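You operate a simulated robot arm through the tools that you are given. There is no shell and no other tool. Be economical: measure what you need, move in short steps, check, and stop when the job is done.

The job below is to be done with a simulated two-armed robot. You get a single attempt, and the scene is never put back.

TASK
Take the lid off the teal canister and lay it down on the top of the oak bench.

It is judged by the outcome, as a careful person would: the job done as asked, and still so three seconds after it is handed in. It fails if anything else is knocked over, pushed out of place, dropped, spilled or broken. Lids that push on must go on centred and level and be pressed home; caps that screw on are set level and turned clockwise until they are tight.

THE ROBOT
Two 7-joint arms with two-finger grippers on one trunk, on a base that drives. Base frame: it is fixed to the floor where the robot stands at the start and does not move with it; the origin is under the middle of the robot, x ahead of it, y to its left, z up. Readings come in m, degrees, newtons and seconds.
The left shoulder is at the start at [0.057, 0.216, 1.195], the right one opposite. With the tool pointing down near the work surface each hand reaches from about 0.28 to 0.8 m from the robot's upright axis, wherever it stands, measured 20 degrees to its own side. Payload 3.18 kg a hand.
Tool frame (each hand has its own): the origin (TCP) lies between the finger pads and is the grasp point; the fingertips stand 0.03 m ahead of it; z points along the fingers, y is the line along which they close. The gripper opens to 0.144 m. The gripper's body begins 0.103 m behind the TCP.
Orientation is that of the tool frame in the base frame, as a unit quaternion [x, y, z, w]. With the fingers straight down and closing along the base's y, the tool's x points along the base's -x, its y along +y and its z along -z.

THE INTERFACE
- The arms move only by the tool send_rows. It takes "left_moves", "right_moves" or both (then of equal length, played together; a hand with none holds still); each is a list of rows, each a list of 3 entries, a list of its own where there are three numbers: the shift along the base's x, y, z in m, then the turn, a rotation vector about the base's x, y, z in degrees, then the gripper command, from -1 (fully open) to 1 (shut), values between in proportion. In form: [[[dx, dy, dz], [ax, ay, az], gripper], ...]. A call has 1 to 8 rows; each row is the pose to reach, as a shift and turn from the pose commanded when the call began. Each row takes 0.2 s and may step no farther than 0.05 m and 8.6 degrees from the row before; otherwise, or with a gripper value out of range, the whole call is refused. Where a pose cannot be reached the arm comes as near as it can. A force on the tool above 40 N (or 10 N above the force at the start of the call, whichever is more), or a blocked arm, ends the call early, and 0.2 s more pass. Each finger halts on what it meets, pressing with about 31 N; the grip force reading is that of the motor and also rises with nothing between the fingers. The clock runs only during rows and for 0.2 s after the last one: add rows that repeat a pose to give the fingers time. The reply holds the time, the measured pose of the TCP, the force on the tool along the base axes, the opening and the grip force, in the units named above and with some noise, with the torque about the TCP (base axes, N m) and any sound that the robot's microphone picked up.
- Cameras (640 x 400 px; columns grow to the right, rows downward): "scene" is now at [0.1413, 0.0381, 1.3778]; the picture's right is [0.23, -0.97, 0.00], its down [-0.52, -0.12, -0.84] and it looks along [0.82, 0.19, -0.54] (base axes); focal length 244 px, centre (320, 200). "left" rides on the left gripper at [0.077, -0.016, -0.143] in its tool frame; the picture's right is [0.21, 0.98, 0.00], its down [-0.84, 0.18, -0.51] and it looks along [-0.50, 0.11, 0.86] (tool axes); focal length 218 px, centre (320, 200). "right" rides on the right gripper at [0.076, 0.016, -0.143] in its tool frame; the picture's right is [-0.21, 0.98, 0.00], its down [-0.84, -0.18, -0.51] and it looks along [-0.50, -0.11, 0.86] (tool axes); focal length 218 px, centre (320, 200). There is no depth. A picture from a camera that has moved, and an enlarged one, comes with that camera's place and axes in the base frame and with its lens. The place of the scene camera against the robot may be out by one fixed shift of up to 0.025 m in any direction.
- snapshot(camera): a new picture of that camera. The clock stands still meanwhile.
- lift_body(by): slides the trunk up (or, below 0, down) by that many m; the arms and the scene camera ride with it, the base frame stays. It gives what a move gives, with no picture.
- drive_base(legs): drives the robot by 1 to 6 legs, each [ahead, left, turn to the left] in m, m and degrees, along the robot's own axes; the way and the turn of a leg run together, so that a leg with both is an arc; at most 1.5 m and 180 degrees a leg. The arms and the cameras ride along, it lands a little off, and it stops where it bumps. It gives what a move gives.
- head_to(pan, tilt): turns the head with the scene camera to pan (to the left, within 80 degrees either way) and tilt (down, from -29 to 69), counted from straight ahead of the robot. It gives what a move gives.
- enlarge(camera, box): a new picture of the part [left, top, right, bottom] of that camera's present view, enlarged. The clock stands still meanwhile.
- hand_in(): hands the job in; it is judged then, once.

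Go step by step. Nothing tells you exact positions but the pictures and the camera data: compare them with the known pose of the tool, close in by small moves and look again before you grip or let go. The budget is 120 turns and 88 pictures, counting those below and the enlarged ones. Unless the task says otherwise, let go and move clear before handing in, and close with one line.

The tools are called after "Call:" as a command line: name --argument value ..., lists and objects as JSON in quotes. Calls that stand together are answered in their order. send_rows: Moves the arms, as the interface text tells. Its arguments: {"type":"object","properties":{"left_moves":{"type":"array","items":{"type":"array"}},"right_moves":{"type":"array","items":{"type":"array"}}},"required":[]} The other tools are called the same way: lift_body (by) slides the trunk up or down; drive_base (legs) drives the base; head_to (pan, tilt) turns the head that bears the scene camera; snapshot (camera) takes a picture; enlarge (camera, box) takes an enlarged picture of a part of a camera's view; hand_in () hands the job in.

At the start:

```text
clock: 0.0
left_ee_pos: [0.481, 0.4676, 1.2237]
left_tool_rot: [0.0, 1.0, -0.002, 0.001]
left_ft_force: [-1.4, -0.4, 0.4]
left_torque: [-0.01, -0.01, -0.01]
left_finger_gap: 0.1442
left_grasp_force: 0.1
right_ee_pos: [0.3423, -0.0108, 1.2697]
right_tool_rot: [0.0, 1.0, 0.0, -0.001]
right_ft_force: [-0.1, -0.4, 0.2]
right_torque: [0.03, 0.01, -0.04]
right_finger_gap: 0.144
right_grasp_force: 0.1
trunk travel left (down, up): [-0.275, 0.094]
robot x, y, heading: [-0.0009, 0.002, 0.0]
head pan, tilt: [13.1, 32.5]
```

scene: 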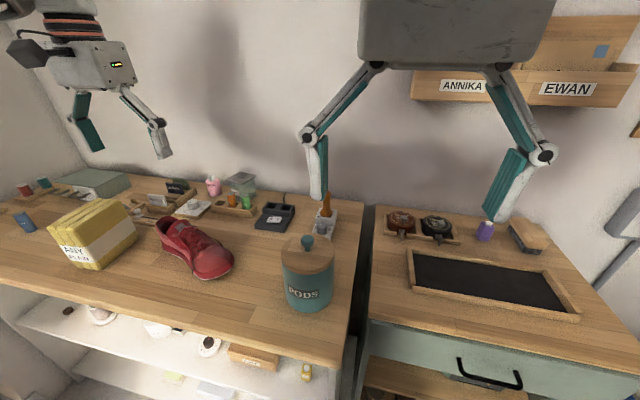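
right: 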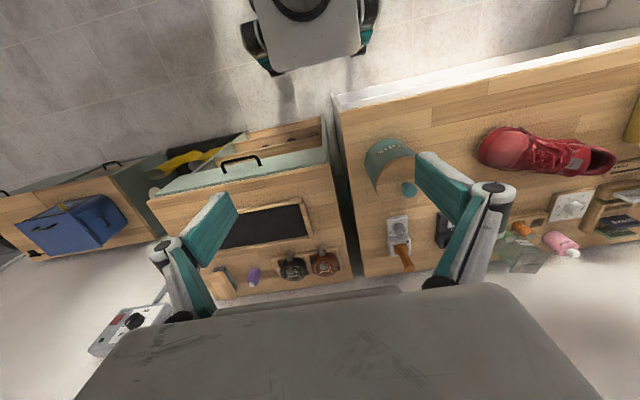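
left: 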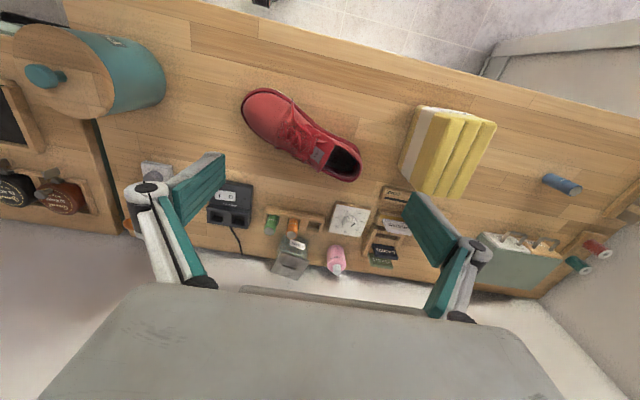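

The teal "PODS" canister with its wooden lid and teal knob stands at the right end of the left bench. From the three views I put the knob near [0.485, 0.13, 1.05]. I'll look closer at the canister and the bench around it.

Call:
enlarge --camera "scene" --box '[240, 200, 400, 330]'

Call:
enlarge --camera "scene" --box '[0, 150, 400, 400]'

Call:
head_to --pan -35 --tilt 35

Call:
snapshot --camera "scene"

```text
3.08 times, centred on (320, 265) of scene
camera zoom: at [0.1413, 0.0381, 1.3778], right [0.23, -0.97, 0.0], down [-0.52, -0.12, -0.84], along [0.82, 0.19, -0.54], focal length 750 px, centre (320, 0)
```

zoom: 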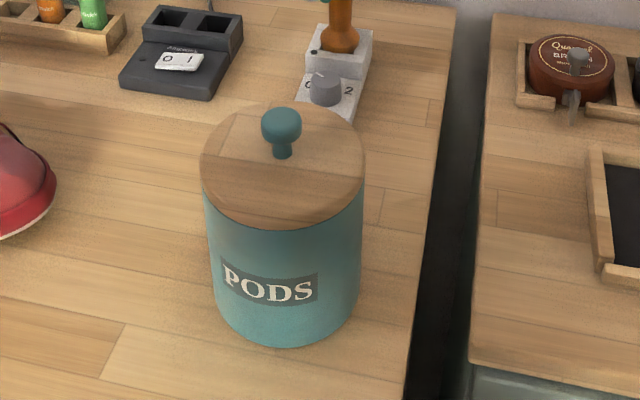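

```text
1.60 times, centred on (200, 275) of scene
camera zoom: at [0.1413, 0.0381, 1.3778], right [0.23, -0.97, 0.0], down [-0.52, -0.12, -0.84], along [0.82, 0.19, -0.54], focal length 390 px, centre (512, 80)
```

zoom: 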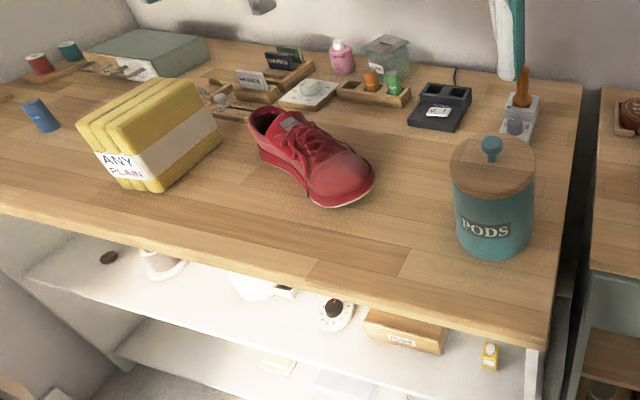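

```text
clock: 1.2
left_ee_pos: [0.4814, 0.4677, 1.2225]
left_tool_rot: [0.0, 1.0, -0.001, 0.001]
left_ft_force: [0.0, -0.5, -0.9]
left_torque: [0.01, -0.02, -0.03]
left_finger_gap: 0.1441
left_grasp_force: 0.1
right_ee_pos: [0.3438, -0.0108, 1.2701]
right_tool_rot: [0.0, 1.0, 0.0, 0.0]
right_ft_force: [-0.1, 0.8, 0.3]
right_torque: [0.02, 0.0, -0.01]
right_finger_gap: 0.144
right_grasp_force: 0.0
trunk travel left (down, up): [-0.275, 0.094]
robot x, y, heading: [-0.0035, 0.0014, -0.0]
head pan, tilt: [-35.0, 35.0]
```

```text
82 pictures are left
camera scene: at [0.1265, -0.0326, 1.3739], right [-0.57, -0.82, 0.0], down [-0.47, 0.33, -0.82], along [0.67, -0.47, -0.57], focal length 244 px, centre (320, 200)
```

scene: 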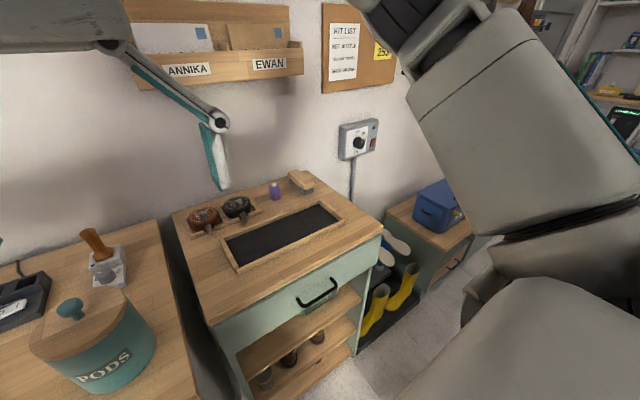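

The left bench is the plain oak one (the other has a sage-coloured drawer), and there is free oak between the canister and the shoe, near [0.52, 0.26]. I'll move the right hand away to the right and bring the left one over beside the knob, high up.

Call:
send_rows --left_moves '[[[0, -0.04, 0], [0, 0, 0], -1], [[0, -0.08, 0], [0, 0, 0], -1], [[0, -0.12, 0], [0, 0, 0], -1], [[0, -0.16, 0], [0, 0, 0], -1], [[0, -0.2, 0], [0, 0, 0], -1], [[0, -0.24, 0], [0, 0, 0], -0.5], [[0, -0.28, 0], [0, 0, 0], -0.4], [[0, -0.32, 0], [0, 0, 0], -0.4]]' --right_moves '[[[0, -0.04, 0], [0, 0, 0], -1], [[0, -0.08, 0], [0, 0, 0], -1], [[0, -0.12, 0], [0, 0, 0], -1], [[0, -0.16, 0], [0, 0, 0], -1], [[0, -0.2, 0], [0, 0, 0], -1], [[0, -0.22, 0], [0, 0, 0], -1], [[0, -0.22, 0], [0, 0, 0], -1], [[0, -0.22, 0], [0, 0, 0], -1]]'

Call:
head_to --pan 15 --tilt 35

Call:
snapshot --camera "scene"

Call:
snapshot --camera "left"

```text
clock: 3.0
left_ee_pos: [0.4922, 0.2086, 1.2402]
left_tool_rot: [0.001, 1.0, -0.001, -0.001]
left_ft_force: [-1.3, -0.2, 0.1]
left_torque: [0.03, -0.03, -0.01]
left_finger_gap: 0.1008
left_grasp_force: 0.1
left hand out of reach, approached as far as the arm can: row 6, 7, 8
right_ee_pos: [0.3438, -0.2302, 1.271]
right_tool_rot: [0.0, 1.0, -0.001, -0.001]
right_ft_force: [0.3, 0.1, 0.5]
right_torque: [0.03, -0.02, 0.02]
right_finger_gap: 0.1439
right_grasp_force: 0.1
trunk travel left (down, up): [-0.275, 0.094]
robot x, y, heading: [0.0009, 0.0005, -0.0]
head pan, tilt: [-35.0, 35.0]
```

```text
clock: 4.1
left_ee_pos: [0.4936, 0.2087, 1.2395]
left_tool_rot: [0.001, 1.0, -0.001, 0.001]
left_ft_force: [0.7, 0.8, -0.9]
left_torque: [0.0, -0.03, -0.01]
left_finger_gap: 0.1007
left_grasp_force: 0.0
right_ee_pos: [0.3432, -0.2296, 1.2715]
right_tool_rot: [0.0, 1.0, 0.0, -0.001]
right_ft_force: [-0.2, 0.4, -0.5]
right_torque: [0.0, -0.01, 0.04]
right_finger_gap: 0.1437
right_grasp_force: 0.0
trunk travel left (down, up): [-0.275, 0.094]
robot x, y, heading: [-0.0029, -0.0024, 0.0]
head pan, tilt: [15.0, 35.0]
```

```text
81 pictures are left
camera scene: at [0.1394, 0.0405, 1.3739], right [0.26, -0.97, 0.0], down [-0.55, -0.15, -0.82], along [0.79, 0.21, -0.57], focal length 244 px, centre (320, 200)
```

scene: 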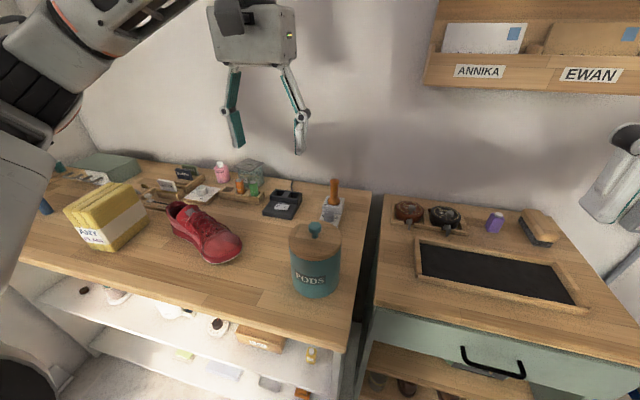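

```text
80 pictures are left
camera left: at [0.4152, 0.1929, 1.3819], right [-0.21, 0.98, 0.0], down [0.84, 0.18, 0.51], along [0.5, 0.1, -0.86], focal length 218 px, centre (320, 200)
```

left: 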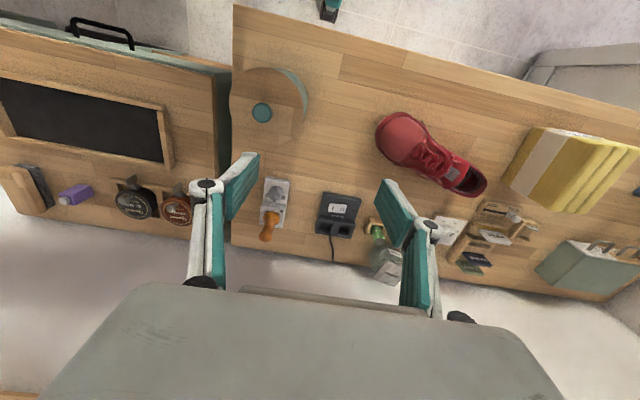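

The left hand stops short at y≈0.21, and the knob works out at about [0.482, 0.12, 1.052]. I'll sidestep the robot 0.15 m to the right so the knob comes into comfortable reach.

Call:
drive_base --legs '[[0, -0.15, 0]]'

Call:
snapshot --camera "left"

Call:
snapshot --camera "scene"

```text
clock: 6.1
left_ee_pos: [0.4934, 0.055, 1.2396]
left_tool_rot: [-0.001, 1.0, -0.001, -0.001]
left_ft_force: [-1.3, 0.3, 0.6]
left_torque: [0.03, 0.0, 0.0]
left_finger_gap: 0.1008
left_grasp_force: 0.0
right_ee_pos: [0.344, -0.3821, 1.271]
right_tool_rot: [0.0, 1.0, 0.0, -0.001]
right_ft_force: [0.2, -0.4, -0.5]
right_torque: [0.0, 0.01, 0.01]
right_finger_gap: 0.1439
right_grasp_force: 0.1
trunk travel left (down, up): [-0.275, 0.094]
robot x, y, heading: [0.0019, -0.1535, 0.0]
head pan, tilt: [15.0, 35.0]
```

```text
79 pictures are left
camera left: at [0.415, 0.0398, 1.382], right [-0.21, 0.98, 0.0], down [0.84, 0.18, 0.51], along [0.5, 0.11, -0.86], focal length 218 px, centre (320, 200)
```

left: 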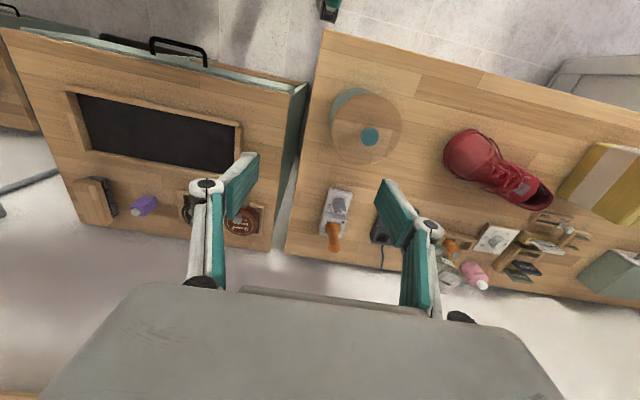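

```text
78 pictures are left
camera scene: at [0.1394, -0.113, 1.3739], right [0.26, -0.97, 0.0], down [-0.55, -0.15, -0.82], along [0.79, 0.21, -0.57], focal length 244 px, centre (320, 200)
```

scene: 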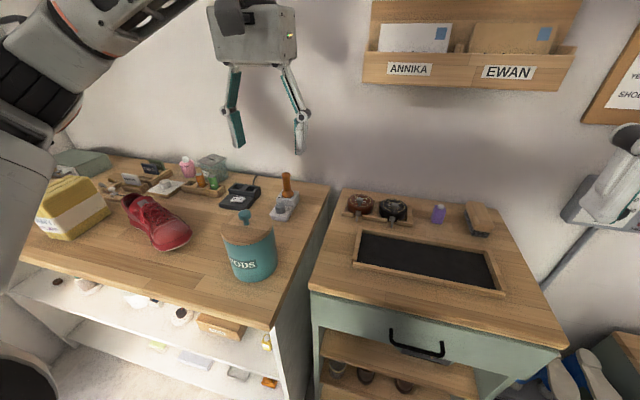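

Two left-camera views give the knob near [0.478, 0.125, 1.06]. Now I'll bring the hand over it, still high, and check.

Call:
send_rows --left_moves '[[[-0.005, 0.035, -0.01], [0, 0, 0], -0.4], [[-0.015, 0.07, -0.03], [0, 0, 0], -0.4], [[-0.015, 0.07, -0.03], [0, 0, 0], -0.4]]'

Call:
snapshot --camera "left"

```text
clock: 6.9
left_ee_pos: [0.479, 0.1265, 1.2143]
left_tool_rot: [0.0, 1.0, 0.001, 0.0]
left_ft_force: [-0.1, -0.5, 0.2]
left_torque: [0.04, 0.03, -0.04]
left_finger_gap: 0.1008
left_grasp_force: 0.0
left hand out of reach, approached as far as the arm can: row 2, 3
right_ee_pos: [0.344, -0.3839, 1.2698]
right_tool_rot: [-0.001, 1.0, 0.001, -0.001]
right_ft_force: [-0.3, 0.1, -0.6]
right_torque: [0.0, 0.01, 0.0]
right_finger_gap: 0.144
right_grasp_force: 0.0
trunk travel left (down, up): [-0.275, 0.094]
robot x, y, heading: [0.0006, -0.1533, -0.0]
head pan, tilt: [15.0, 35.0]
```

```text
77 pictures are left
camera left: at [0.4008, 0.111, 1.3565], right [-0.21, 0.98, 0.0], down [0.84, 0.18, 0.51], along [0.49, 0.11, -0.86], focal length 218 px, centre (320, 200)
```

left: 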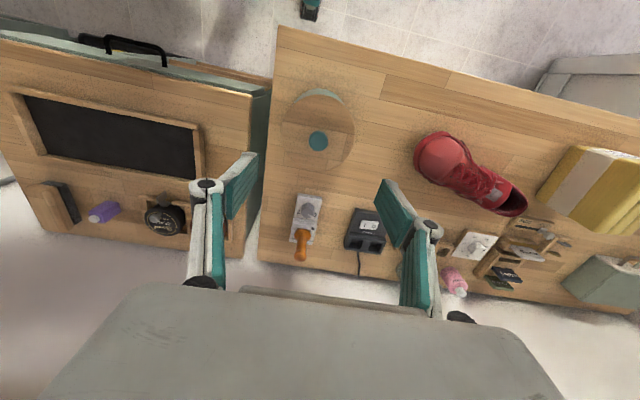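

The knob lies right under the TCP in x and y. I'll descend to z≈1.12 and recheck the height from both cameras.

Call:
send_rows --left_moves '[[[0, 0, -0.03], [0, 0, 0], -0.3], [[0, 0, -0.06], [0, 0, 0], -0.2], [[0, 0, -0.09], [0, 0, 0], -0.1], [[0, 0, -0.09], [0, 0, 0], -0.1]]'

Call:
snapshot --camera "left"

Call:
enlarge --camera "scene" --box '[170, 130, 330, 290]'

```text
clock: 7.9
left_ee_pos: [0.4958, 0.1582, 1.1923]
left_tool_rot: [0.0, 1.0, 0.0, -0.001]
left_ft_force: [-0.6, 0.5, -0.3]
left_torque: [0.01, 0.0, 0.0]
left_finger_gap: 0.0793
left_grasp_force: 0.1
left hand out of reach, approached as far as the arm can: row 1, 2, 3, 4
right_ee_pos: [0.3432, -0.3823, 1.2716]
right_tool_rot: [-0.002, 1.0, 0.0, -0.001]
right_ft_force: [0.1, -0.7, -1.0]
right_torque: [-0.03, 0.0, 0.01]
right_finger_gap: 0.1442
right_grasp_force: 0.0
trunk travel left (down, up): [-0.275, 0.094]
robot x, y, heading: [-0.001, -0.1556, 0.4]
head pan, tilt: [15.0, 35.0]
```

```text
76 pictures are left
camera left: at [0.4186, 0.1422, 1.3341], right [-0.21, 0.98, 0.0], down [0.84, 0.18, 0.51], along [0.49, 0.11, -0.86], focal length 218 px, centre (320, 200)
```

left: 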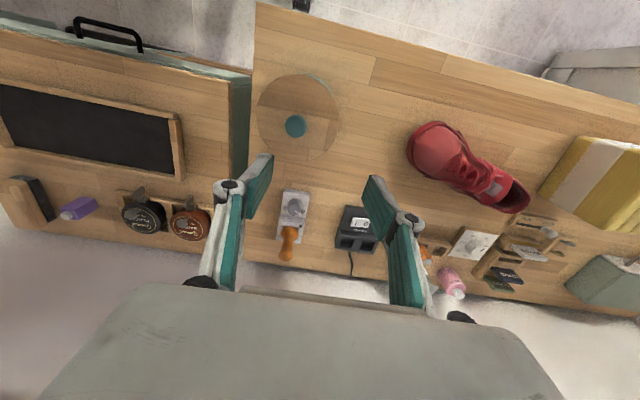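

```text
2.50 times, centred on (250, 210) of scene
camera zoom: at [0.1394, -0.1129, 1.3739], right [0.26, -0.97, 0.0], down [-0.55, -0.15, -0.82], along [0.79, 0.21, -0.57], focal length 609 px, centre (495, 175)
```

zoom: 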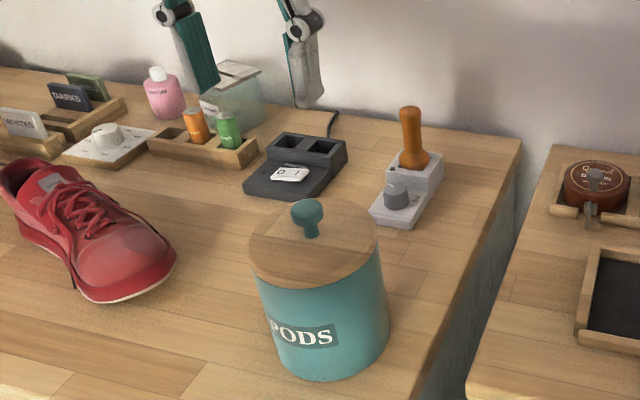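

The arm runs into an inner reach limit when descending here, and it drifts outward. I'll drive back a little and further right so the arm has room, then lower the trunk instead of the arm.

Call:
drive_base --legs '[[-0.06, -0.08, 0]]'

Call:
send_rows --left_moves '[[[0, 0, 0.02], [0, 0, 0], -0.1], [[0, 0, 0.04], [0, 0, 0], -0.1], [[0, 0, 0.06], [0, 0, 0], -0.1]]'

```text
clock: 9.3
left_ee_pos: [0.4361, 0.0756, 1.1919]
left_tool_rot: [0.0, 1.0, -0.001, -0.001]
left_ft_force: [-0.1, -0.2, 0.4]
left_torque: [0.04, -0.03, -0.03]
left_finger_gap: 0.0792
left_grasp_force: 0.0
right_ee_pos: [0.285, -0.4648, 1.271]
right_tool_rot: [-0.002, 1.0, 0.0, -0.001]
right_ft_force: [0.3, 1.1, 1.0]
right_torque: [0.03, -0.04, 0.0]
right_finger_gap: 0.1441
right_grasp_force: 0.1
trunk travel left (down, up): [-0.275, 0.094]
robot x, y, heading: [-0.0629, -0.2311, 0.3]
head pan, tilt: [15.0, 35.0]
```

```text
clock: 10.1
left_ee_pos: [0.4339, 0.0742, 1.252]
left_tool_rot: [-0.001, 1.0, 0.0, -0.002]
left_ft_force: [0.2, 0.2, 0.8]
left_torque: [0.03, -0.02, 0.01]
left_finger_gap: 0.0792
left_grasp_force: 0.1
right_ee_pos: [0.2845, -0.4643, 1.2718]
right_tool_rot: [-0.002, 1.0, -0.001, -0.001]
right_ft_force: [-1.0, 0.2, -0.6]
right_torque: [-0.01, -0.02, 0.03]
right_finger_gap: 0.1439
right_grasp_force: 0.0
trunk travel left (down, up): [-0.275, 0.094]
robot x, y, heading: [-0.0598, -0.233, 0.4]
head pan, tilt: [15.0, 35.0]
```

The arm follows commands again. Next I'll move over the knob and lower the trunk by 0.12.

Call:
send_rows --left_moves '[[[0.022, 0.026, 0], [0, 0, 0], -0.1], [[0.045, 0.052, 0], [0, 0, 0], -0.1], [[0.045, 0.052, 0], [0, 0, 0], -0.1]]'

Call:
lift_body --by -0.12

Call:
snapshot --camera "left"

Call:
snapshot --camera "scene"

```text
clock: 10.9
left_ee_pos: [0.4804, 0.1287, 1.253]
left_tool_rot: [-0.002, 1.0, 0.0, -0.001]
left_ft_force: [0.2, 0.2, 1.3]
left_torque: [0.0, -0.03, 0.05]
left_finger_gap: 0.0796
left_grasp_force: 0.1
right_ee_pos: [0.2839, -0.4638, 1.2704]
right_tool_rot: [-0.002, 1.0, 0.0, -0.001]
right_ft_force: [-0.3, 0.1, 0.2]
right_torque: [0.01, -0.02, -0.02]
right_finger_gap: 0.1441
right_grasp_force: 0.1
trunk travel left (down, up): [-0.275, 0.094]
robot x, y, heading: [-0.056, -0.2395, 0.4]
head pan, tilt: [15.0, 35.0]
```

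```text
clock: 12.4
left_ee_pos: [0.4802, 0.1291, 1.133]
left_tool_rot: [-0.002, 1.0, -0.001, 0.0]
left_ft_force: [0.4, 0.2, 0.5]
left_torque: [0.02, -0.04, -0.02]
left_finger_gap: 0.0792
left_grasp_force: 0.1
right_ee_pos: [0.2824, -0.4652, 1.1519]
right_tool_rot: [-0.002, 1.0, 0.0, 0.001]
right_ft_force: [-0.8, -0.4, 1.5]
right_torque: [-0.01, -0.06, 0.01]
right_finger_gap: 0.1436
right_grasp_force: 0.0
trunk travel left (down, up): [-0.155, 0.214]
robot x, y, heading: [-0.0616, -0.2368, 0.3]
head pan, tilt: [15.0, 35.0]
```

```text
74 pictures are left
camera left: at [0.4017, 0.1132, 1.2757], right [-0.21, 0.98, 0.0], down [0.84, 0.18, 0.51], along [0.5, 0.11, -0.86], focal length 218 px, centre (320, 200)
```

left: 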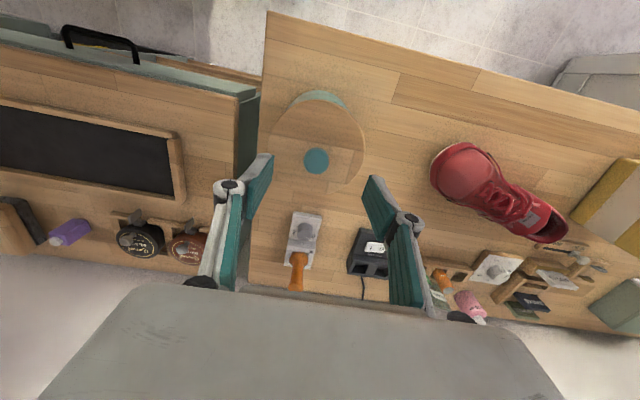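

```text
73 pictures are left
camera scene: at [0.1657, -0.194, 1.2474], right [0.26, -0.96, 0.0], down [-0.55, -0.15, -0.82], along [0.79, 0.21, -0.57], focal length 244 px, centre (320, 200)
```

scene: 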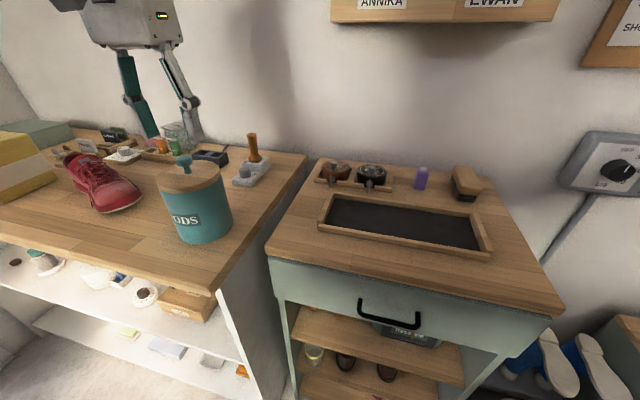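

The hand sits over the knob at z 1.133. I'll check the relative alignment of fingers and knob in an enlarged scene view before going lower.

Call:
enlarge --camera "scene" --box '[90, 40, 290, 240]'

Call:
enlarge --camera "left" --box '[200, 80, 440, 330]'

```text
2.00 times, centred on (190, 140) of scene
camera zoom: at [0.1657, -0.194, 1.2474], right [0.26, -0.96, 0.0], down [-0.55, -0.15, -0.82], along [0.79, 0.21, -0.57], focal length 487 px, centre (580, 320)
```

zoom: 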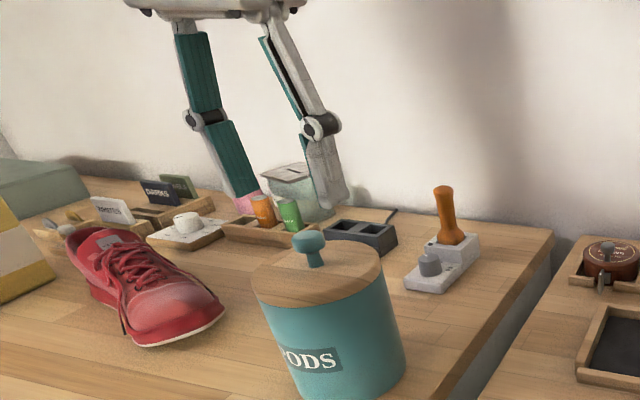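

```text
1.60 times, centred on (320, 205) of left
camera zoom: at [0.4017, 0.1132, 1.2757], right [-0.21, 0.98, 0.0], down [0.84, 0.18, 0.51], along [0.5, 0.11, -0.86], focal length 349 px, centre (320, 192)
```

zoom: 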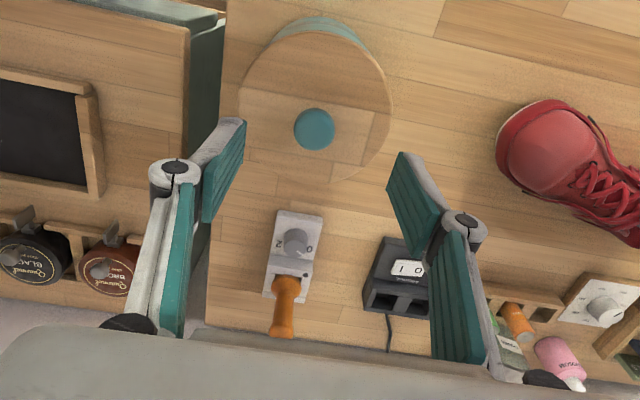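

The left camera puts the knob within 3 mm of the TCP line, at y≈0.1265. I'll descend 4 cm with that correction and look again.

Call:
send_rows --left_moves '[[[0, -0.003, -0.02], [0, 0, 0], -0.1], [[0, -0.003, -0.04], [0, 0, 0], -0.1], [[0, -0.003, -0.04], [0, 0, 0], -0.1]]'

Call:
enlarge --camera "scene" --box '[90, 60, 290, 260]'

Call:
enlarge --camera "left" --box '[200, 80, 440, 330]'

```text
clock: 13.2
left_ee_pos: [0.4811, 0.1262, 1.093]
left_tool_rot: [0.001, 1.0, -0.002, -0.003]
left_ft_force: [0.1, -0.2, 0.5]
left_torque: [-0.03, -0.02, 0.03]
left_finger_gap: 0.0789
left_grasp_force: 0.0
right_ee_pos: [0.2839, -0.4637, 1.1506]
right_tool_rot: [-0.002, 1.0, 0.0, -0.001]
right_ft_force: [-0.9, 0.5, -0.1]
right_torque: [0.02, 0.0, 0.0]
right_finger_gap: 0.144
right_grasp_force: 0.1
trunk travel left (down, up): [-0.155, 0.214]
robot x, y, heading: [-0.0589, -0.2352, 0.4]
head pan, tilt: [15.0, 35.0]
```

```text
2.00 times, centred on (190, 160) of scene
camera zoom: at [0.1671, -0.194, 1.2468], right [0.26, -0.96, 0.0], down [-0.55, -0.15, -0.82], along [0.79, 0.21, -0.57], focal length 487 px, centre (580, 280)
```

zoom: 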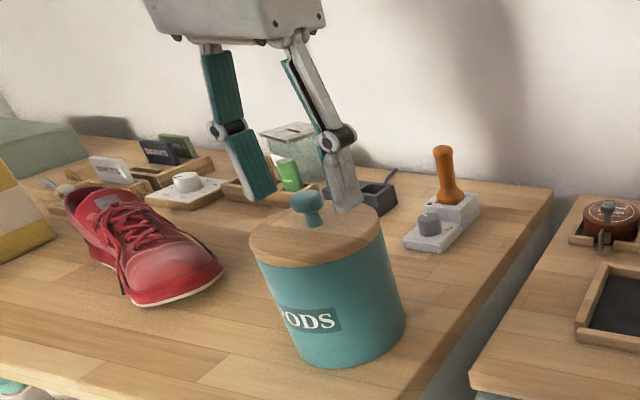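

```text
1.60 times, centred on (320, 205) of left
camera zoom: at [0.4031, 0.1115, 1.2361], right [-0.21, 0.98, 0.0], down [0.85, 0.18, 0.5], along [0.49, 0.1, -0.86], focal length 349 px, centre (320, 192)
```

zoom: 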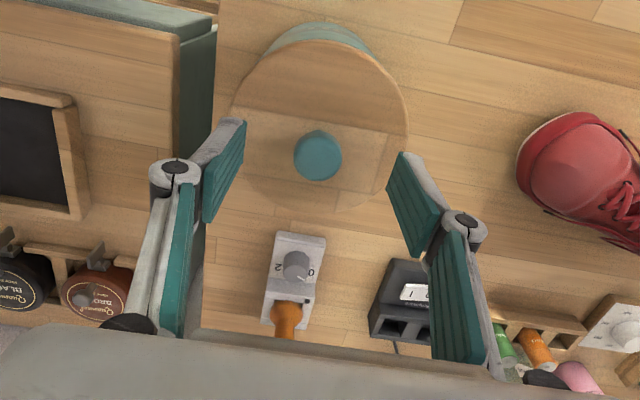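

The knob is centred between the fingers, with its top around z 1.065 and the lid surface around 1.025 to 1.03. I'll go down 2.7 cm, so the tips stay just above the lid, and look before closing.

Call:
send_rows --left_moves '[[[0, 0, -0.014], [0, 0, 0], -0.1], [[-0.001, 0, -0.027], [0, 0, 0], 0.2], [[-0.001, 0, -0.027], [0, 0, 0], 0.2]]'

Call:
enlarge --camera "scene" --box '[110, 80, 250, 220]'

Call:
enlarge --camera "left" --box '[200, 80, 440, 330]'

```text
clock: 14.0
left_ee_pos: [0.4829, 0.1384, 1.0728]
left_tool_rot: [0.002, 1.0, -0.002, -0.003]
left_ft_force: [0.4, 0.1, -1.2]
left_torque: [-0.03, 0.02, 0.01]
left_finger_gap: 0.0574
left_grasp_force: 0.1
left hand out of reach, approached as far as the arm can: row 1, 2, 3
right_ee_pos: [0.2847, -0.4638, 1.1514]
right_tool_rot: [-0.001, 1.0, 0.0, -0.001]
right_ft_force: [-0.9, -0.8, -1.4]
right_torque: [-0.03, 0.02, -0.03]
right_finger_gap: 0.144
right_grasp_force: 0.1
trunk travel left (down, up): [-0.155, 0.214]
robot x, y, heading: [-0.0598, -0.2354, 0.2]
head pan, tilt: [15.0, 35.0]
```

```text
2.86 times, centred on (180, 150) of scene
camera zoom: at [0.1671, -0.194, 1.2468], right [0.26, -0.96, 0.0], down [-0.55, -0.15, -0.82], along [0.79, 0.21, -0.57], focal length 696 px, centre (720, 343)
```

zoom: 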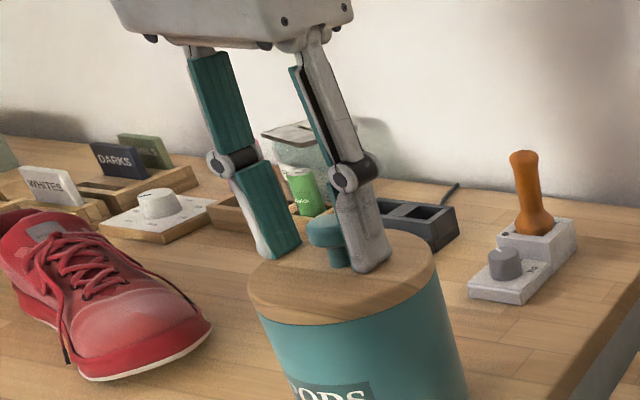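

```text
1.60 times, centred on (320, 205) of left
camera zoom: at [0.4069, 0.1238, 1.2157], right [-0.21, 0.98, 0.0], down [0.85, 0.18, 0.5], along [0.49, 0.1, -0.86], focal length 349 px, centre (320, 192)
```

zoom: 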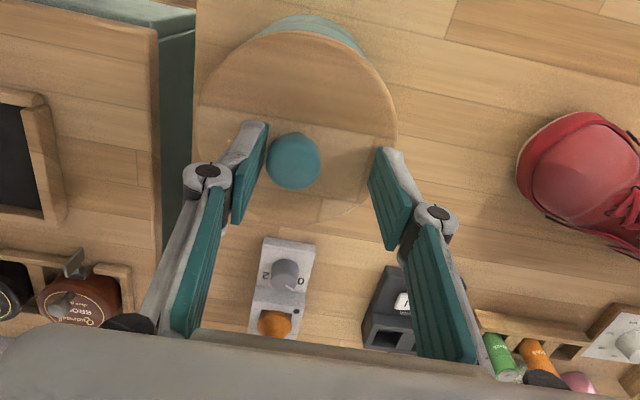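

The reach limit pushed the hand 12 mm sideways again. I'll go back up, recentre, and finish the descent with the trunk.

Call:
send_rows --left_moves '[[[0, 0, 0.015], [0, 0, 0], -0.1], [[0, 0, 0.035], [0, 0, 0], -0.1], [[-0.003, -0.012, 0.04], [0, 0, 0], -0.1], [[-0.003, -0.012, 0.04], [0, 0, 0], -0.1]]'

Call:
lift_body --by -0.02

Call:
enlarge --camera "left" --box '[200, 80, 440, 330]'

```text
clock: 15.0
left_ee_pos: [0.4811, 0.1285, 1.1117]
left_tool_rot: [0.0, 1.0, 0.0, -0.001]
left_ft_force: [0.0, -0.8, -0.1]
left_torque: [-0.02, 0.01, 0.0]
left_finger_gap: 0.079
left_grasp_force: 0.0
right_ee_pos: [0.2854, -0.4621, 1.1515]
right_tool_rot: [-0.002, 1.0, 0.0, -0.001]
right_ft_force: [0.5, 1.0, 0.9]
right_torque: [0.01, -0.02, 0.03]
right_finger_gap: 0.1439
right_grasp_force: 0.0
trunk travel left (down, up): [-0.155, 0.214]
robot x, y, heading: [-0.0591, -0.2374, 0.2]
head pan, tilt: [15.0, 35.0]
```

```text
clock: 15.7
left_ee_pos: [0.4787, 0.1263, 1.0944]
left_tool_rot: [-0.001, 1.0, 0.0, 0.001]
left_ft_force: [-1.2, 0.0, 0.6]
left_torque: [0.0, -0.11, -0.01]
left_finger_gap: 0.0792
left_grasp_force: 0.0
right_ee_pos: [0.2827, -0.463, 1.132]
right_tool_rot: [-0.002, 1.0, -0.001, 0.001]
right_ft_force: [0.2, 0.4, 0.6]
right_torque: [-0.03, -0.11, 0.01]
right_finger_gap: 0.1439
right_grasp_force: 0.0
trunk travel left (down, up): [-0.135, 0.234]
robot x, y, heading: [-0.0582, -0.2355, 0.4]
head pan, tilt: [15.0, 35.0]
```

```text
1.60 times, centred on (320, 205) of left
camera zoom: at [0.4006, 0.111, 1.2373], right [-0.21, 0.98, 0.0], down [0.84, 0.18, 0.51], along [0.5, 0.11, -0.86], focal length 349 px, centre (320, 192)
```

zoom: 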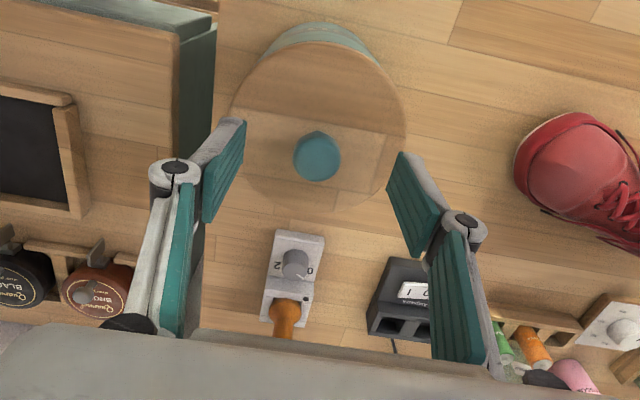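

Centred again. I'll lower the trunk by 2.8 cm.

Call:
lift_body --by -0.028

Call:
enlarge --camera "scene" --box '[110, 60, 250, 200]'

Call:
enlarge --camera "left" --box '[200, 80, 440, 330]'

```text
clock: 16.3
left_ee_pos: [0.4825, 0.1247, 1.0716]
left_tool_rot: [-0.002, 1.0, -0.003, -0.001]
left_ft_force: [0.1, -4.6, 19.1]
left_torque: [0.28, -0.02, 0.01]
left_finger_gap: 0.0238
left_grasp_force: 30.6
right_ee_pos: [0.2875, -0.4641, 1.1062]
right_tool_rot: [-0.002, 1.0, 0.0, -0.008]
right_ft_force: [-0.6, 0.6, -0.2]
right_torque: [-0.06, 0.0, -0.02]
right_finger_gap: 0.1441
right_grasp_force: 0.1
trunk travel left (down, up): [-0.113, 0.257]
robot x, y, heading: [-0.0577, -0.2377, 0.3]
head pan, tilt: [15.0, 35.0]
stopped: the force on the tool passed its limit at 50 N (the readings are from after the stop); the commanded pose is now the measured one
```

```text
2.86 times, centred on (180, 130) of scene
camera zoom: at [0.2117, -0.1935, 1.1965], right [0.26, -0.96, 0.0], down [-0.55, -0.15, -0.82], along [0.79, 0.22, -0.57], focal length 696 px, centre (720, 400)
```

zoom: 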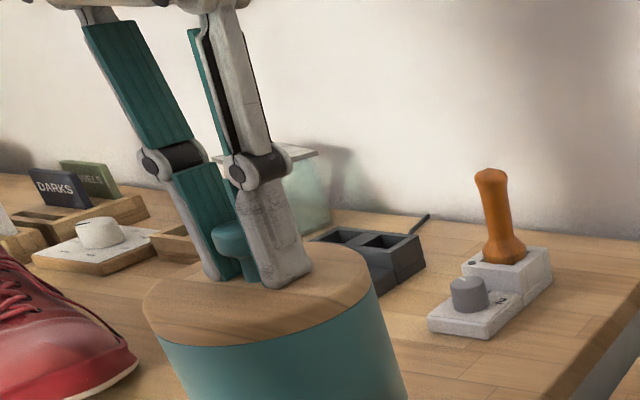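

```text
1.60 times, centred on (320, 205) of left
camera zoom: at [0.4054, 0.1099, 1.2145], right [-0.21, 0.98, 0.0], down [0.84, 0.19, 0.51], along [0.49, 0.1, -0.86], focal length 349 px, centre (320, 192)
```

zoom: 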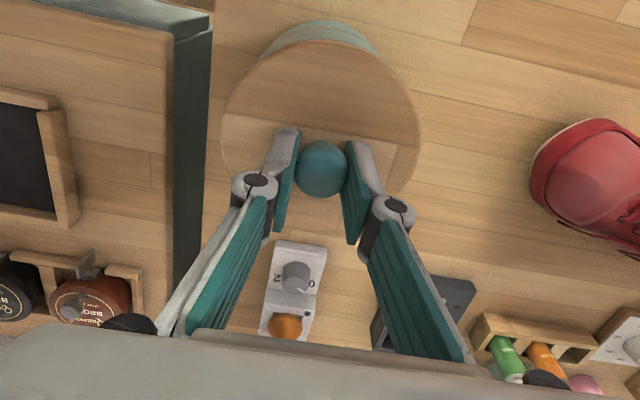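

The fingers have closed on the knob (gap 24 mm) and are pressing lightly down on the lid, so I'll command them shut and ease up slowly, watching the force to see how the lid comes off.

Call:
send_rows --left_moves '[[[0, 0, 0.0], [0, 0, 0], 1], [[0, 0, 0.001], [0, 0, 0], 1], [[0, 0, 0.003], [0, 0, 0], 1], [[0, 0, 0.003], [0, 0, 0], 1]]'

Call:
enlarge --camera "scene" --box '[110, 60, 250, 200]'

```text
clock: 17.3
left_ee_pos: [0.4828, 0.1254, 1.071]
left_tool_rot: [-0.003, 1.0, -0.001, -0.006]
left_ft_force: [-0.9, -7.0, 14.0]
left_torque: [-0.21, -0.43, -0.11]
left_finger_gap: 0.0236
left_grasp_force: 30.8
right_ee_pos: [0.2881, -0.4649, 1.1048]
right_tool_rot: [-0.002, 1.0, -0.001, -0.01]
right_ft_force: [-1.1, 0.0, 0.1]
right_torque: [0.02, -0.02, 0.0]
right_finger_gap: 0.1439
right_grasp_force: 0.0
trunk travel left (down, up): [-0.113, 0.257]
robot x, y, heading: [-0.0603, -0.2381, 0.2]
head pan, tilt: [15.0, 35.0]
```

```text
2.86 times, centred on (180, 130) of scene
camera zoom: at [0.2128, -0.1947, 1.1961], right [0.26, -0.96, 0.0], down [-0.55, -0.15, -0.82], along [0.79, 0.22, -0.57], focal length 696 px, centre (720, 400)
```

zoom: 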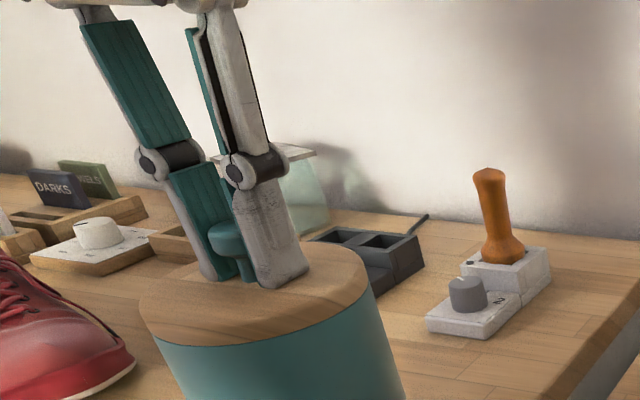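

The lid is still seated with a slight downward press. I'll ease further up.

Call:
send_rows --left_moves '[[[0, 0, 0.004], [0, 0, 0], 1], [[0, 0, 0.008], [0, 0, 0], 1], [[0, 0, 0.012], [0, 0, 0], 1], [[0, 0, 0.012], [0, 0, 0], 1]]'

Call:
enlarge --camera "scene" --box '[110, 60, 250, 200]'

```text
clock: 18.3
left_ee_pos: [0.4856, 0.1265, 1.0834]
left_tool_rot: [-0.002, 1.0, -0.001, -0.004]
left_ft_force: [0.0, -0.1, -1.0]
left_torque: [0.0, -0.01, -0.02]
left_finger_gap: 0.0238
left_grasp_force: 31.5
right_ee_pos: [0.2886, -0.4637, 1.105]
right_tool_rot: [-0.003, 1.0, 0.0, -0.01]
right_ft_force: [-0.3, -1.0, -0.1]
right_torque: [0.03, 0.01, -0.02]
right_finger_gap: 0.1439
right_grasp_force: 0.1
trunk travel left (down, up): [-0.113, 0.257]
robot x, y, heading: [-0.0569, -0.233, 0.2]
head pan, tilt: [15.0, 35.0]
heard: snap
```

```text
2.86 times, centred on (180, 130) of scene
camera zoom: at [0.2137, -0.1934, 1.1959], right [0.26, -0.96, 0.0], down [-0.55, -0.15, -0.82], along [0.79, 0.22, -0.57], focal length 696 px, centre (720, 400)
```

zoom: 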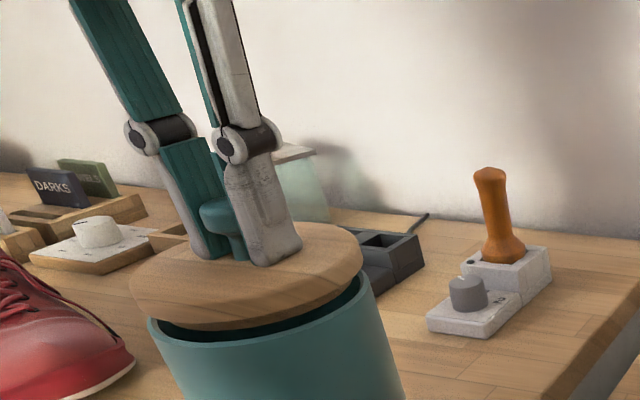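

The snap was the push-on lid popping free; it hangs level on the knob and the canister stayed put. I'll lift it well clear.

Call:
send_rows --left_moves '[[[0, 0, 0.015], [0, 0, 0], 1], [[0, 0, 0.035], [0, 0, 0], 1], [[0, 0, 0.06], [0, 0, 0], 1], [[0, 0, 0.08], [0, 0, 0], 1], [[0, 0, 0.08], [0, 0, 0], 1]]'

Call:
head_to --pan 38 --tilt 35

Call:
snapshot --camera "scene"

Call:
snapshot --camera "left"

```text
clock: 19.5
left_ee_pos: [0.4836, 0.1264, 1.1639]
left_tool_rot: [-0.003, 1.0, -0.001, -0.004]
left_ft_force: [0.0, -0.5, -1.0]
left_torque: [0.0, -0.02, -0.01]
left_finger_gap: 0.0236
left_grasp_force: 31.2
right_ee_pos: [0.2898, -0.4633, 1.1047]
right_tool_rot: [-0.003, 1.0, 0.0, -0.009]
right_ft_force: [0.5, -0.6, 0.0]
right_torque: [0.0, 0.01, 0.02]
right_finger_gap: 0.1437
right_grasp_force: 0.1
trunk travel left (down, up): [-0.113, 0.257]
robot x, y, heading: [-0.0594, -0.2334, 0.3]
head pan, tilt: [15.0, 35.0]
```

```text
clock: 20.3
left_ee_pos: [0.4841, 0.1252, 1.1649]
left_tool_rot: [-0.002, 1.0, 0.0, -0.005]
left_ft_force: [-0.7, 1.6, -0.1]
left_torque: [-0.02, -0.01, 0.0]
left_finger_gap: 0.0236
left_grasp_force: 30.7
right_ee_pos: [0.2897, -0.4628, 1.1043]
right_tool_rot: [-0.003, 1.0, 0.0, -0.01]
right_ft_force: [-0.5, -0.7, 0.2]
right_torque: [-0.01, 0.0, -0.03]
right_finger_gap: 0.1439
right_grasp_force: 0.1
trunk travel left (down, up): [-0.113, 0.257]
robot x, y, heading: [-0.0555, -0.2357, 0.2]
head pan, tilt: [38.0, 35.0]
```

```text
61 pictures are left
camera scene: at [0.1979, -0.162, 1.1959], right [0.62, -0.79, 0.0], down [-0.45, -0.35, -0.82], along [0.64, 0.51, -0.57], focal length 244 px, centre (320, 200)
```

scene: 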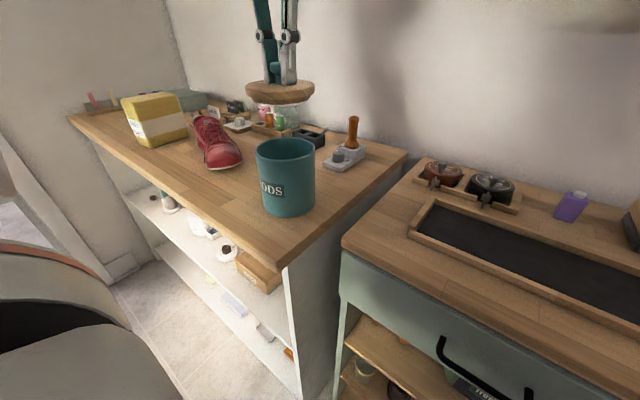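

```text
60 pictures are left
camera left: at [0.408, 0.1104, 1.308], right [-0.21, 0.98, 0.0], down [0.85, 0.18, 0.5], along [0.49, 0.11, -0.87], focal length 218 px, centre (320, 200)
```

left: 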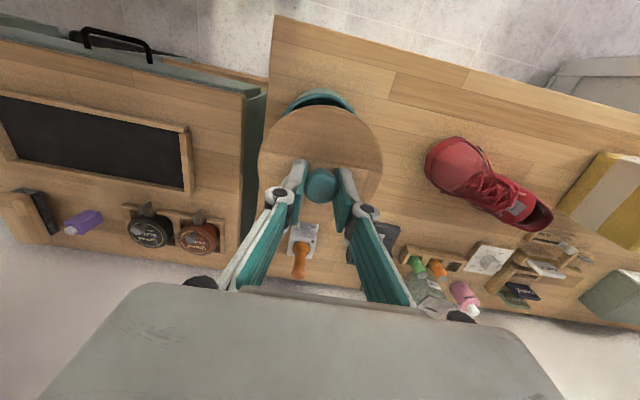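

The lid is off and level; the open canister is undisturbed. There is a free patch between canister, shoe toe and front edge near [0.435, 0.248], so I'll move above it, high, and check.

Call:
send_rows --left_moves '[[[-0.01, 0.03, 0], [0, 0, 0], 1], [[-0.025, 0.065, 0], [0, 0, 0], 1], [[-0.04, 0.1, 0], [0, 0, 0], 1], [[-0.049, 0.122, 0], [0, 0, 0], 1], [[-0.049, 0.122, 0], [0, 0, 0], 1]]'

Call:
snapshot --camera "left"

Call:
snapshot --camera "scene"

```text
clock: 21.5
left_ee_pos: [0.4369, 0.2475, 1.1637]
left_tool_rot: [-0.003, 1.0, -0.001, -0.004]
left_ft_force: [0.2, 0.0, -0.9]
left_torque: [0.0, -0.01, 0.0]
left_finger_gap: 0.0237
left_grasp_force: 31.0
right_ee_pos: [0.2899, -0.463, 1.1046]
right_tool_rot: [-0.003, 1.0, 0.0, -0.009]
right_ft_force: [-0.4, 0.4, 0.9]
right_torque: [-0.01, -0.03, 0.0]
right_finger_gap: 0.1439
right_grasp_force: 0.0
trunk travel left (down, up): [-0.113, 0.257]
robot x, y, heading: [-0.0619, -0.2381, -0.1]
head pan, tilt: [38.0, 35.0]
```

```text
59 pictures are left
camera left: at [0.3603, 0.2312, 1.3065], right [-0.21, 0.98, 0.0], down [0.85, 0.18, 0.5], along [0.49, 0.11, -0.87], focal length 218 px, centre (320, 200)
```

left: 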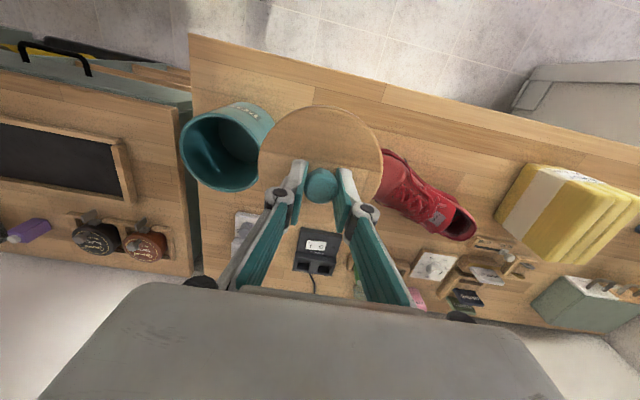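

```text
58 pictures are left
camera scene: at [0.198, -0.1621, 1.1958], right [0.62, -0.79, 0.0], down [-0.45, -0.35, -0.82], along [0.64, 0.51, -0.57], focal length 244 px, centre (320, 200)
```

scene: 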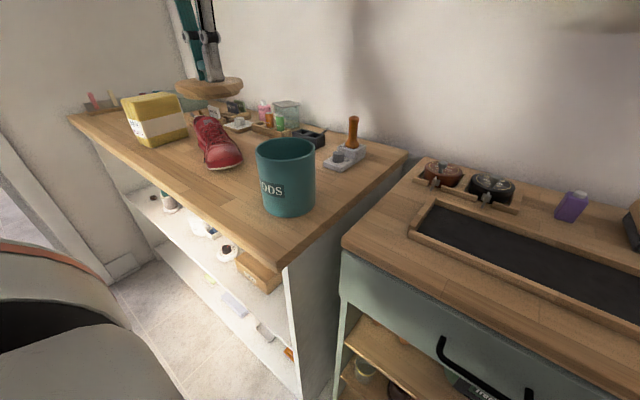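

The landing disc projects between canister and shoe with a couple of centimetres on each side. I'll nudge 6 mm left and descend partway, then check.

Call:
send_rows --left_moves '[[[0, 0.006, -0.02], [0, 0, 0], 1], [[0, 0.006, -0.045], [0, 0, 0], 1], [[0, 0.006, -0.07], [0, 0, 0], 1], [[0, 0.006, -0.09], [0, 0, 0], 1], [[0, 0.006, -0.09], [0, 0, 0], 1]]'

Call:
snapshot --camera "left"

Call:
snapshot --camera "scene"

```text
clock: 22.7
left_ee_pos: [0.4352, 0.2537, 1.0705]
left_tool_rot: [-0.003, 1.0, -0.001, -0.004]
left_ft_force: [0.1, -0.3, -0.9]
left_torque: [0.01, 0.0, 0.0]
left_finger_gap: 0.0235
left_grasp_force: 31.0
right_ee_pos: [0.2883, -0.4638, 1.1042]
right_tool_rot: [-0.003, 1.0, 0.0, -0.01]
right_ft_force: [-0.4, -1.0, -0.7]
right_torque: [0.0, 0.01, 0.0]
right_finger_gap: 0.1438
right_grasp_force: 0.1
trunk travel left (down, up): [-0.113, 0.257]
robot x, y, heading: [-0.0577, -0.237, 0.3]
head pan, tilt: [38.0, 35.0]
```

```text
57 pictures are left
camera left: at [0.3589, 0.2385, 1.2152], right [-0.21, 0.98, 0.0], down [0.85, 0.19, 0.5], along [0.49, 0.11, -0.87], focal length 218 px, centre (320, 200)
```

left: 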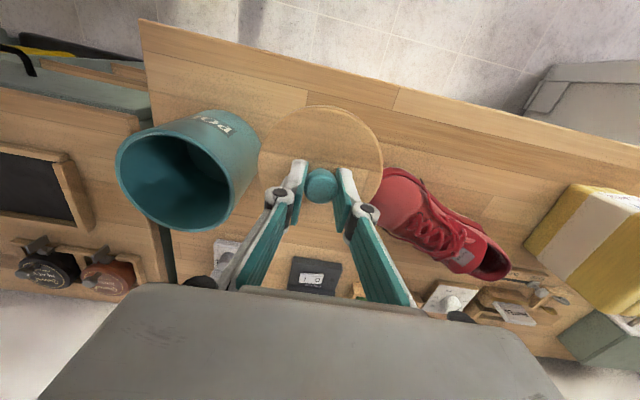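

```text
56 pictures are left
camera scene: at [0.1976, -0.162, 1.196], right [0.62, -0.79, 0.0], down [-0.45, -0.36, -0.82], along [0.64, 0.51, -0.57], focal length 244 px, centre (320, 200)
```

scene: 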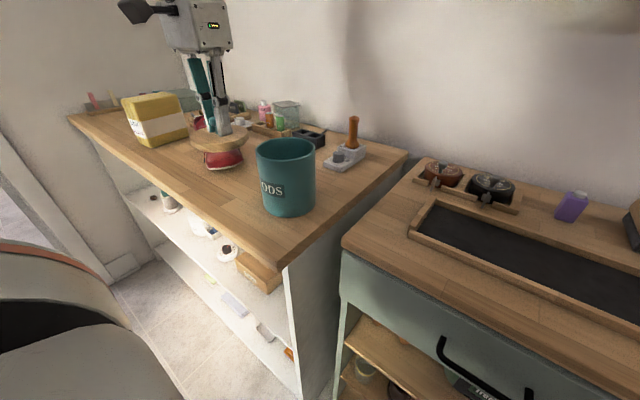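

Clearances hold: about 2 cm to the canister and more to the shoe. I'll keep descending, slowing near the bench.

Call:
send_rows --left_moves '[[[0, 0, -0.02], [0, 0, 0], 1], [[0, 0, -0.04], [0, 0, 0], 1], [[0, 0, -0.055], [0, 0, 0], 1], [[0, 0, -0.065], [0, 0, 0], 1], [[0, 0, -0.07], [0, 0, 0], 1], [[0, 0, -0.07], [0, 0, 0], 1]]'

Call:
snapshot --camera "left"

Call:
enlarge --camera "scene" --box '[130, 60, 330, 260]'

```text
clock: 24.1
left_ee_pos: [0.435, 0.255, 1.0034]
left_tool_rot: [-0.004, 1.0, -0.001, -0.005]
left_ft_force: [-0.2, -0.7, 0.0]
left_torque: [-0.03, -0.01, 0.0]
left_finger_gap: 0.0233
left_grasp_force: 31.0
right_ee_pos: [0.2894, -0.464, 1.1045]
right_tool_rot: [-0.002, 1.0, 0.001, -0.009]
right_ft_force: [0.7, 0.5, 0.7]
right_torque: [0.0, -0.02, 0.02]
right_finger_gap: 0.144
right_grasp_force: 0.0
trunk travel left (down, up): [-0.113, 0.257]
robot x, y, heading: [-0.0608, -0.236, 0.2]
head pan, tilt: [38.0, 35.0]
```

```text
55 pictures are left
camera left: at [0.3584, 0.2393, 1.1462], right [-0.21, 0.98, 0.0], down [0.85, 0.18, 0.5], along [0.49, 0.11, -0.87], focal length 218 px, centre (320, 200)
```

left: 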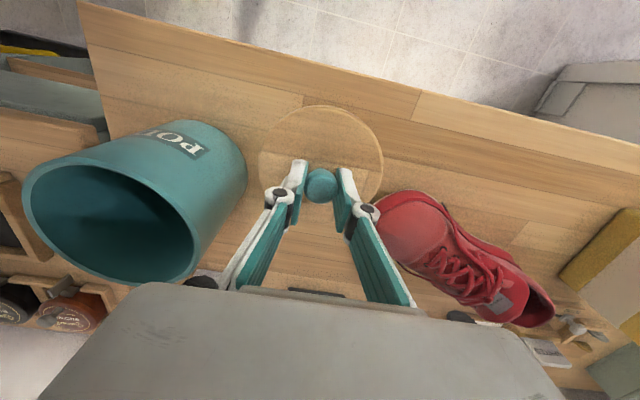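

```text
2.00 times, centred on (230, 160) of scene
camera zoom: at [0.1978, -0.1619, 1.196], right [0.62, -0.79, 0.0], down [-0.45, -0.36, -0.82], along [0.64, 0.51, -0.57], focal length 487 px, centre (500, 280)
```

zoom: 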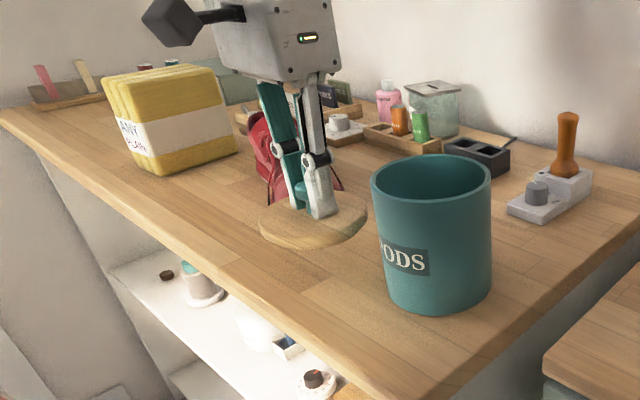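

The lid is now a few centimetres above clear oak. I'll lower it in small steps until I feel contact.

Call:
send_rows --left_moves '[[[0, 0, -0.006], [0, 0, 0], 1], [[0, 0, -0.012], [0, 0, 0], 1], [[0, 0, -0.018], [0, 0, 0], 1], [[0, 0, -0.022], [0, 0, 0], 1], [[0, 0, -0.022], [0, 0, 0], 1]]'

Call:
enlarge --camera "scene" --box '[130, 60, 330, 260]'

```text
clock: 25.3
left_ee_pos: [0.435, 0.2542, 0.9815]
left_tool_rot: [-0.004, 1.0, 0.0, -0.004]
left_ft_force: [-0.5, 0.9, -0.1]
left_torque: [0.02, -0.01, 0.0]
left_finger_gap: 0.0234
left_grasp_force: 30.6
right_ee_pos: [0.2904, -0.4636, 1.1057]
right_tool_rot: [-0.002, 1.0, 0.001, -0.01]
right_ft_force: [0.1, -0.5, -0.1]
right_torque: [-0.03, 0.02, 0.01]
right_finger_gap: 0.1442
right_grasp_force: 0.0
trunk travel left (down, up): [-0.113, 0.257]
robot x, y, heading: [-0.0586, -0.2314, 0.1]
head pan, tilt: [38.0, 35.0]
```

```text
2.00 times, centred on (230, 160) of scene
camera zoom: at [0.1978, -0.162, 1.1959], right [0.62, -0.79, 0.0], down [-0.45, -0.36, -0.82], along [0.64, 0.51, -0.57], focal length 487 px, centre (500, 280)
```

zoom: 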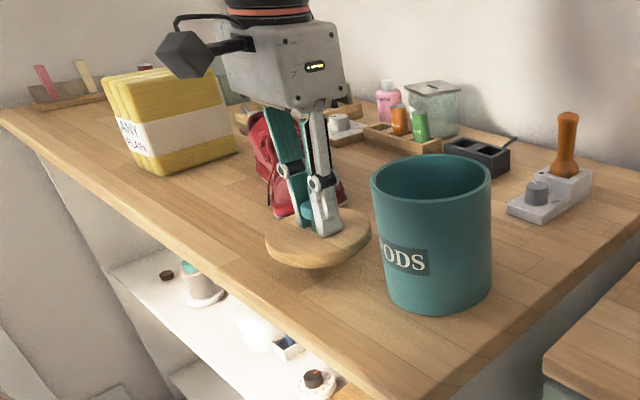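

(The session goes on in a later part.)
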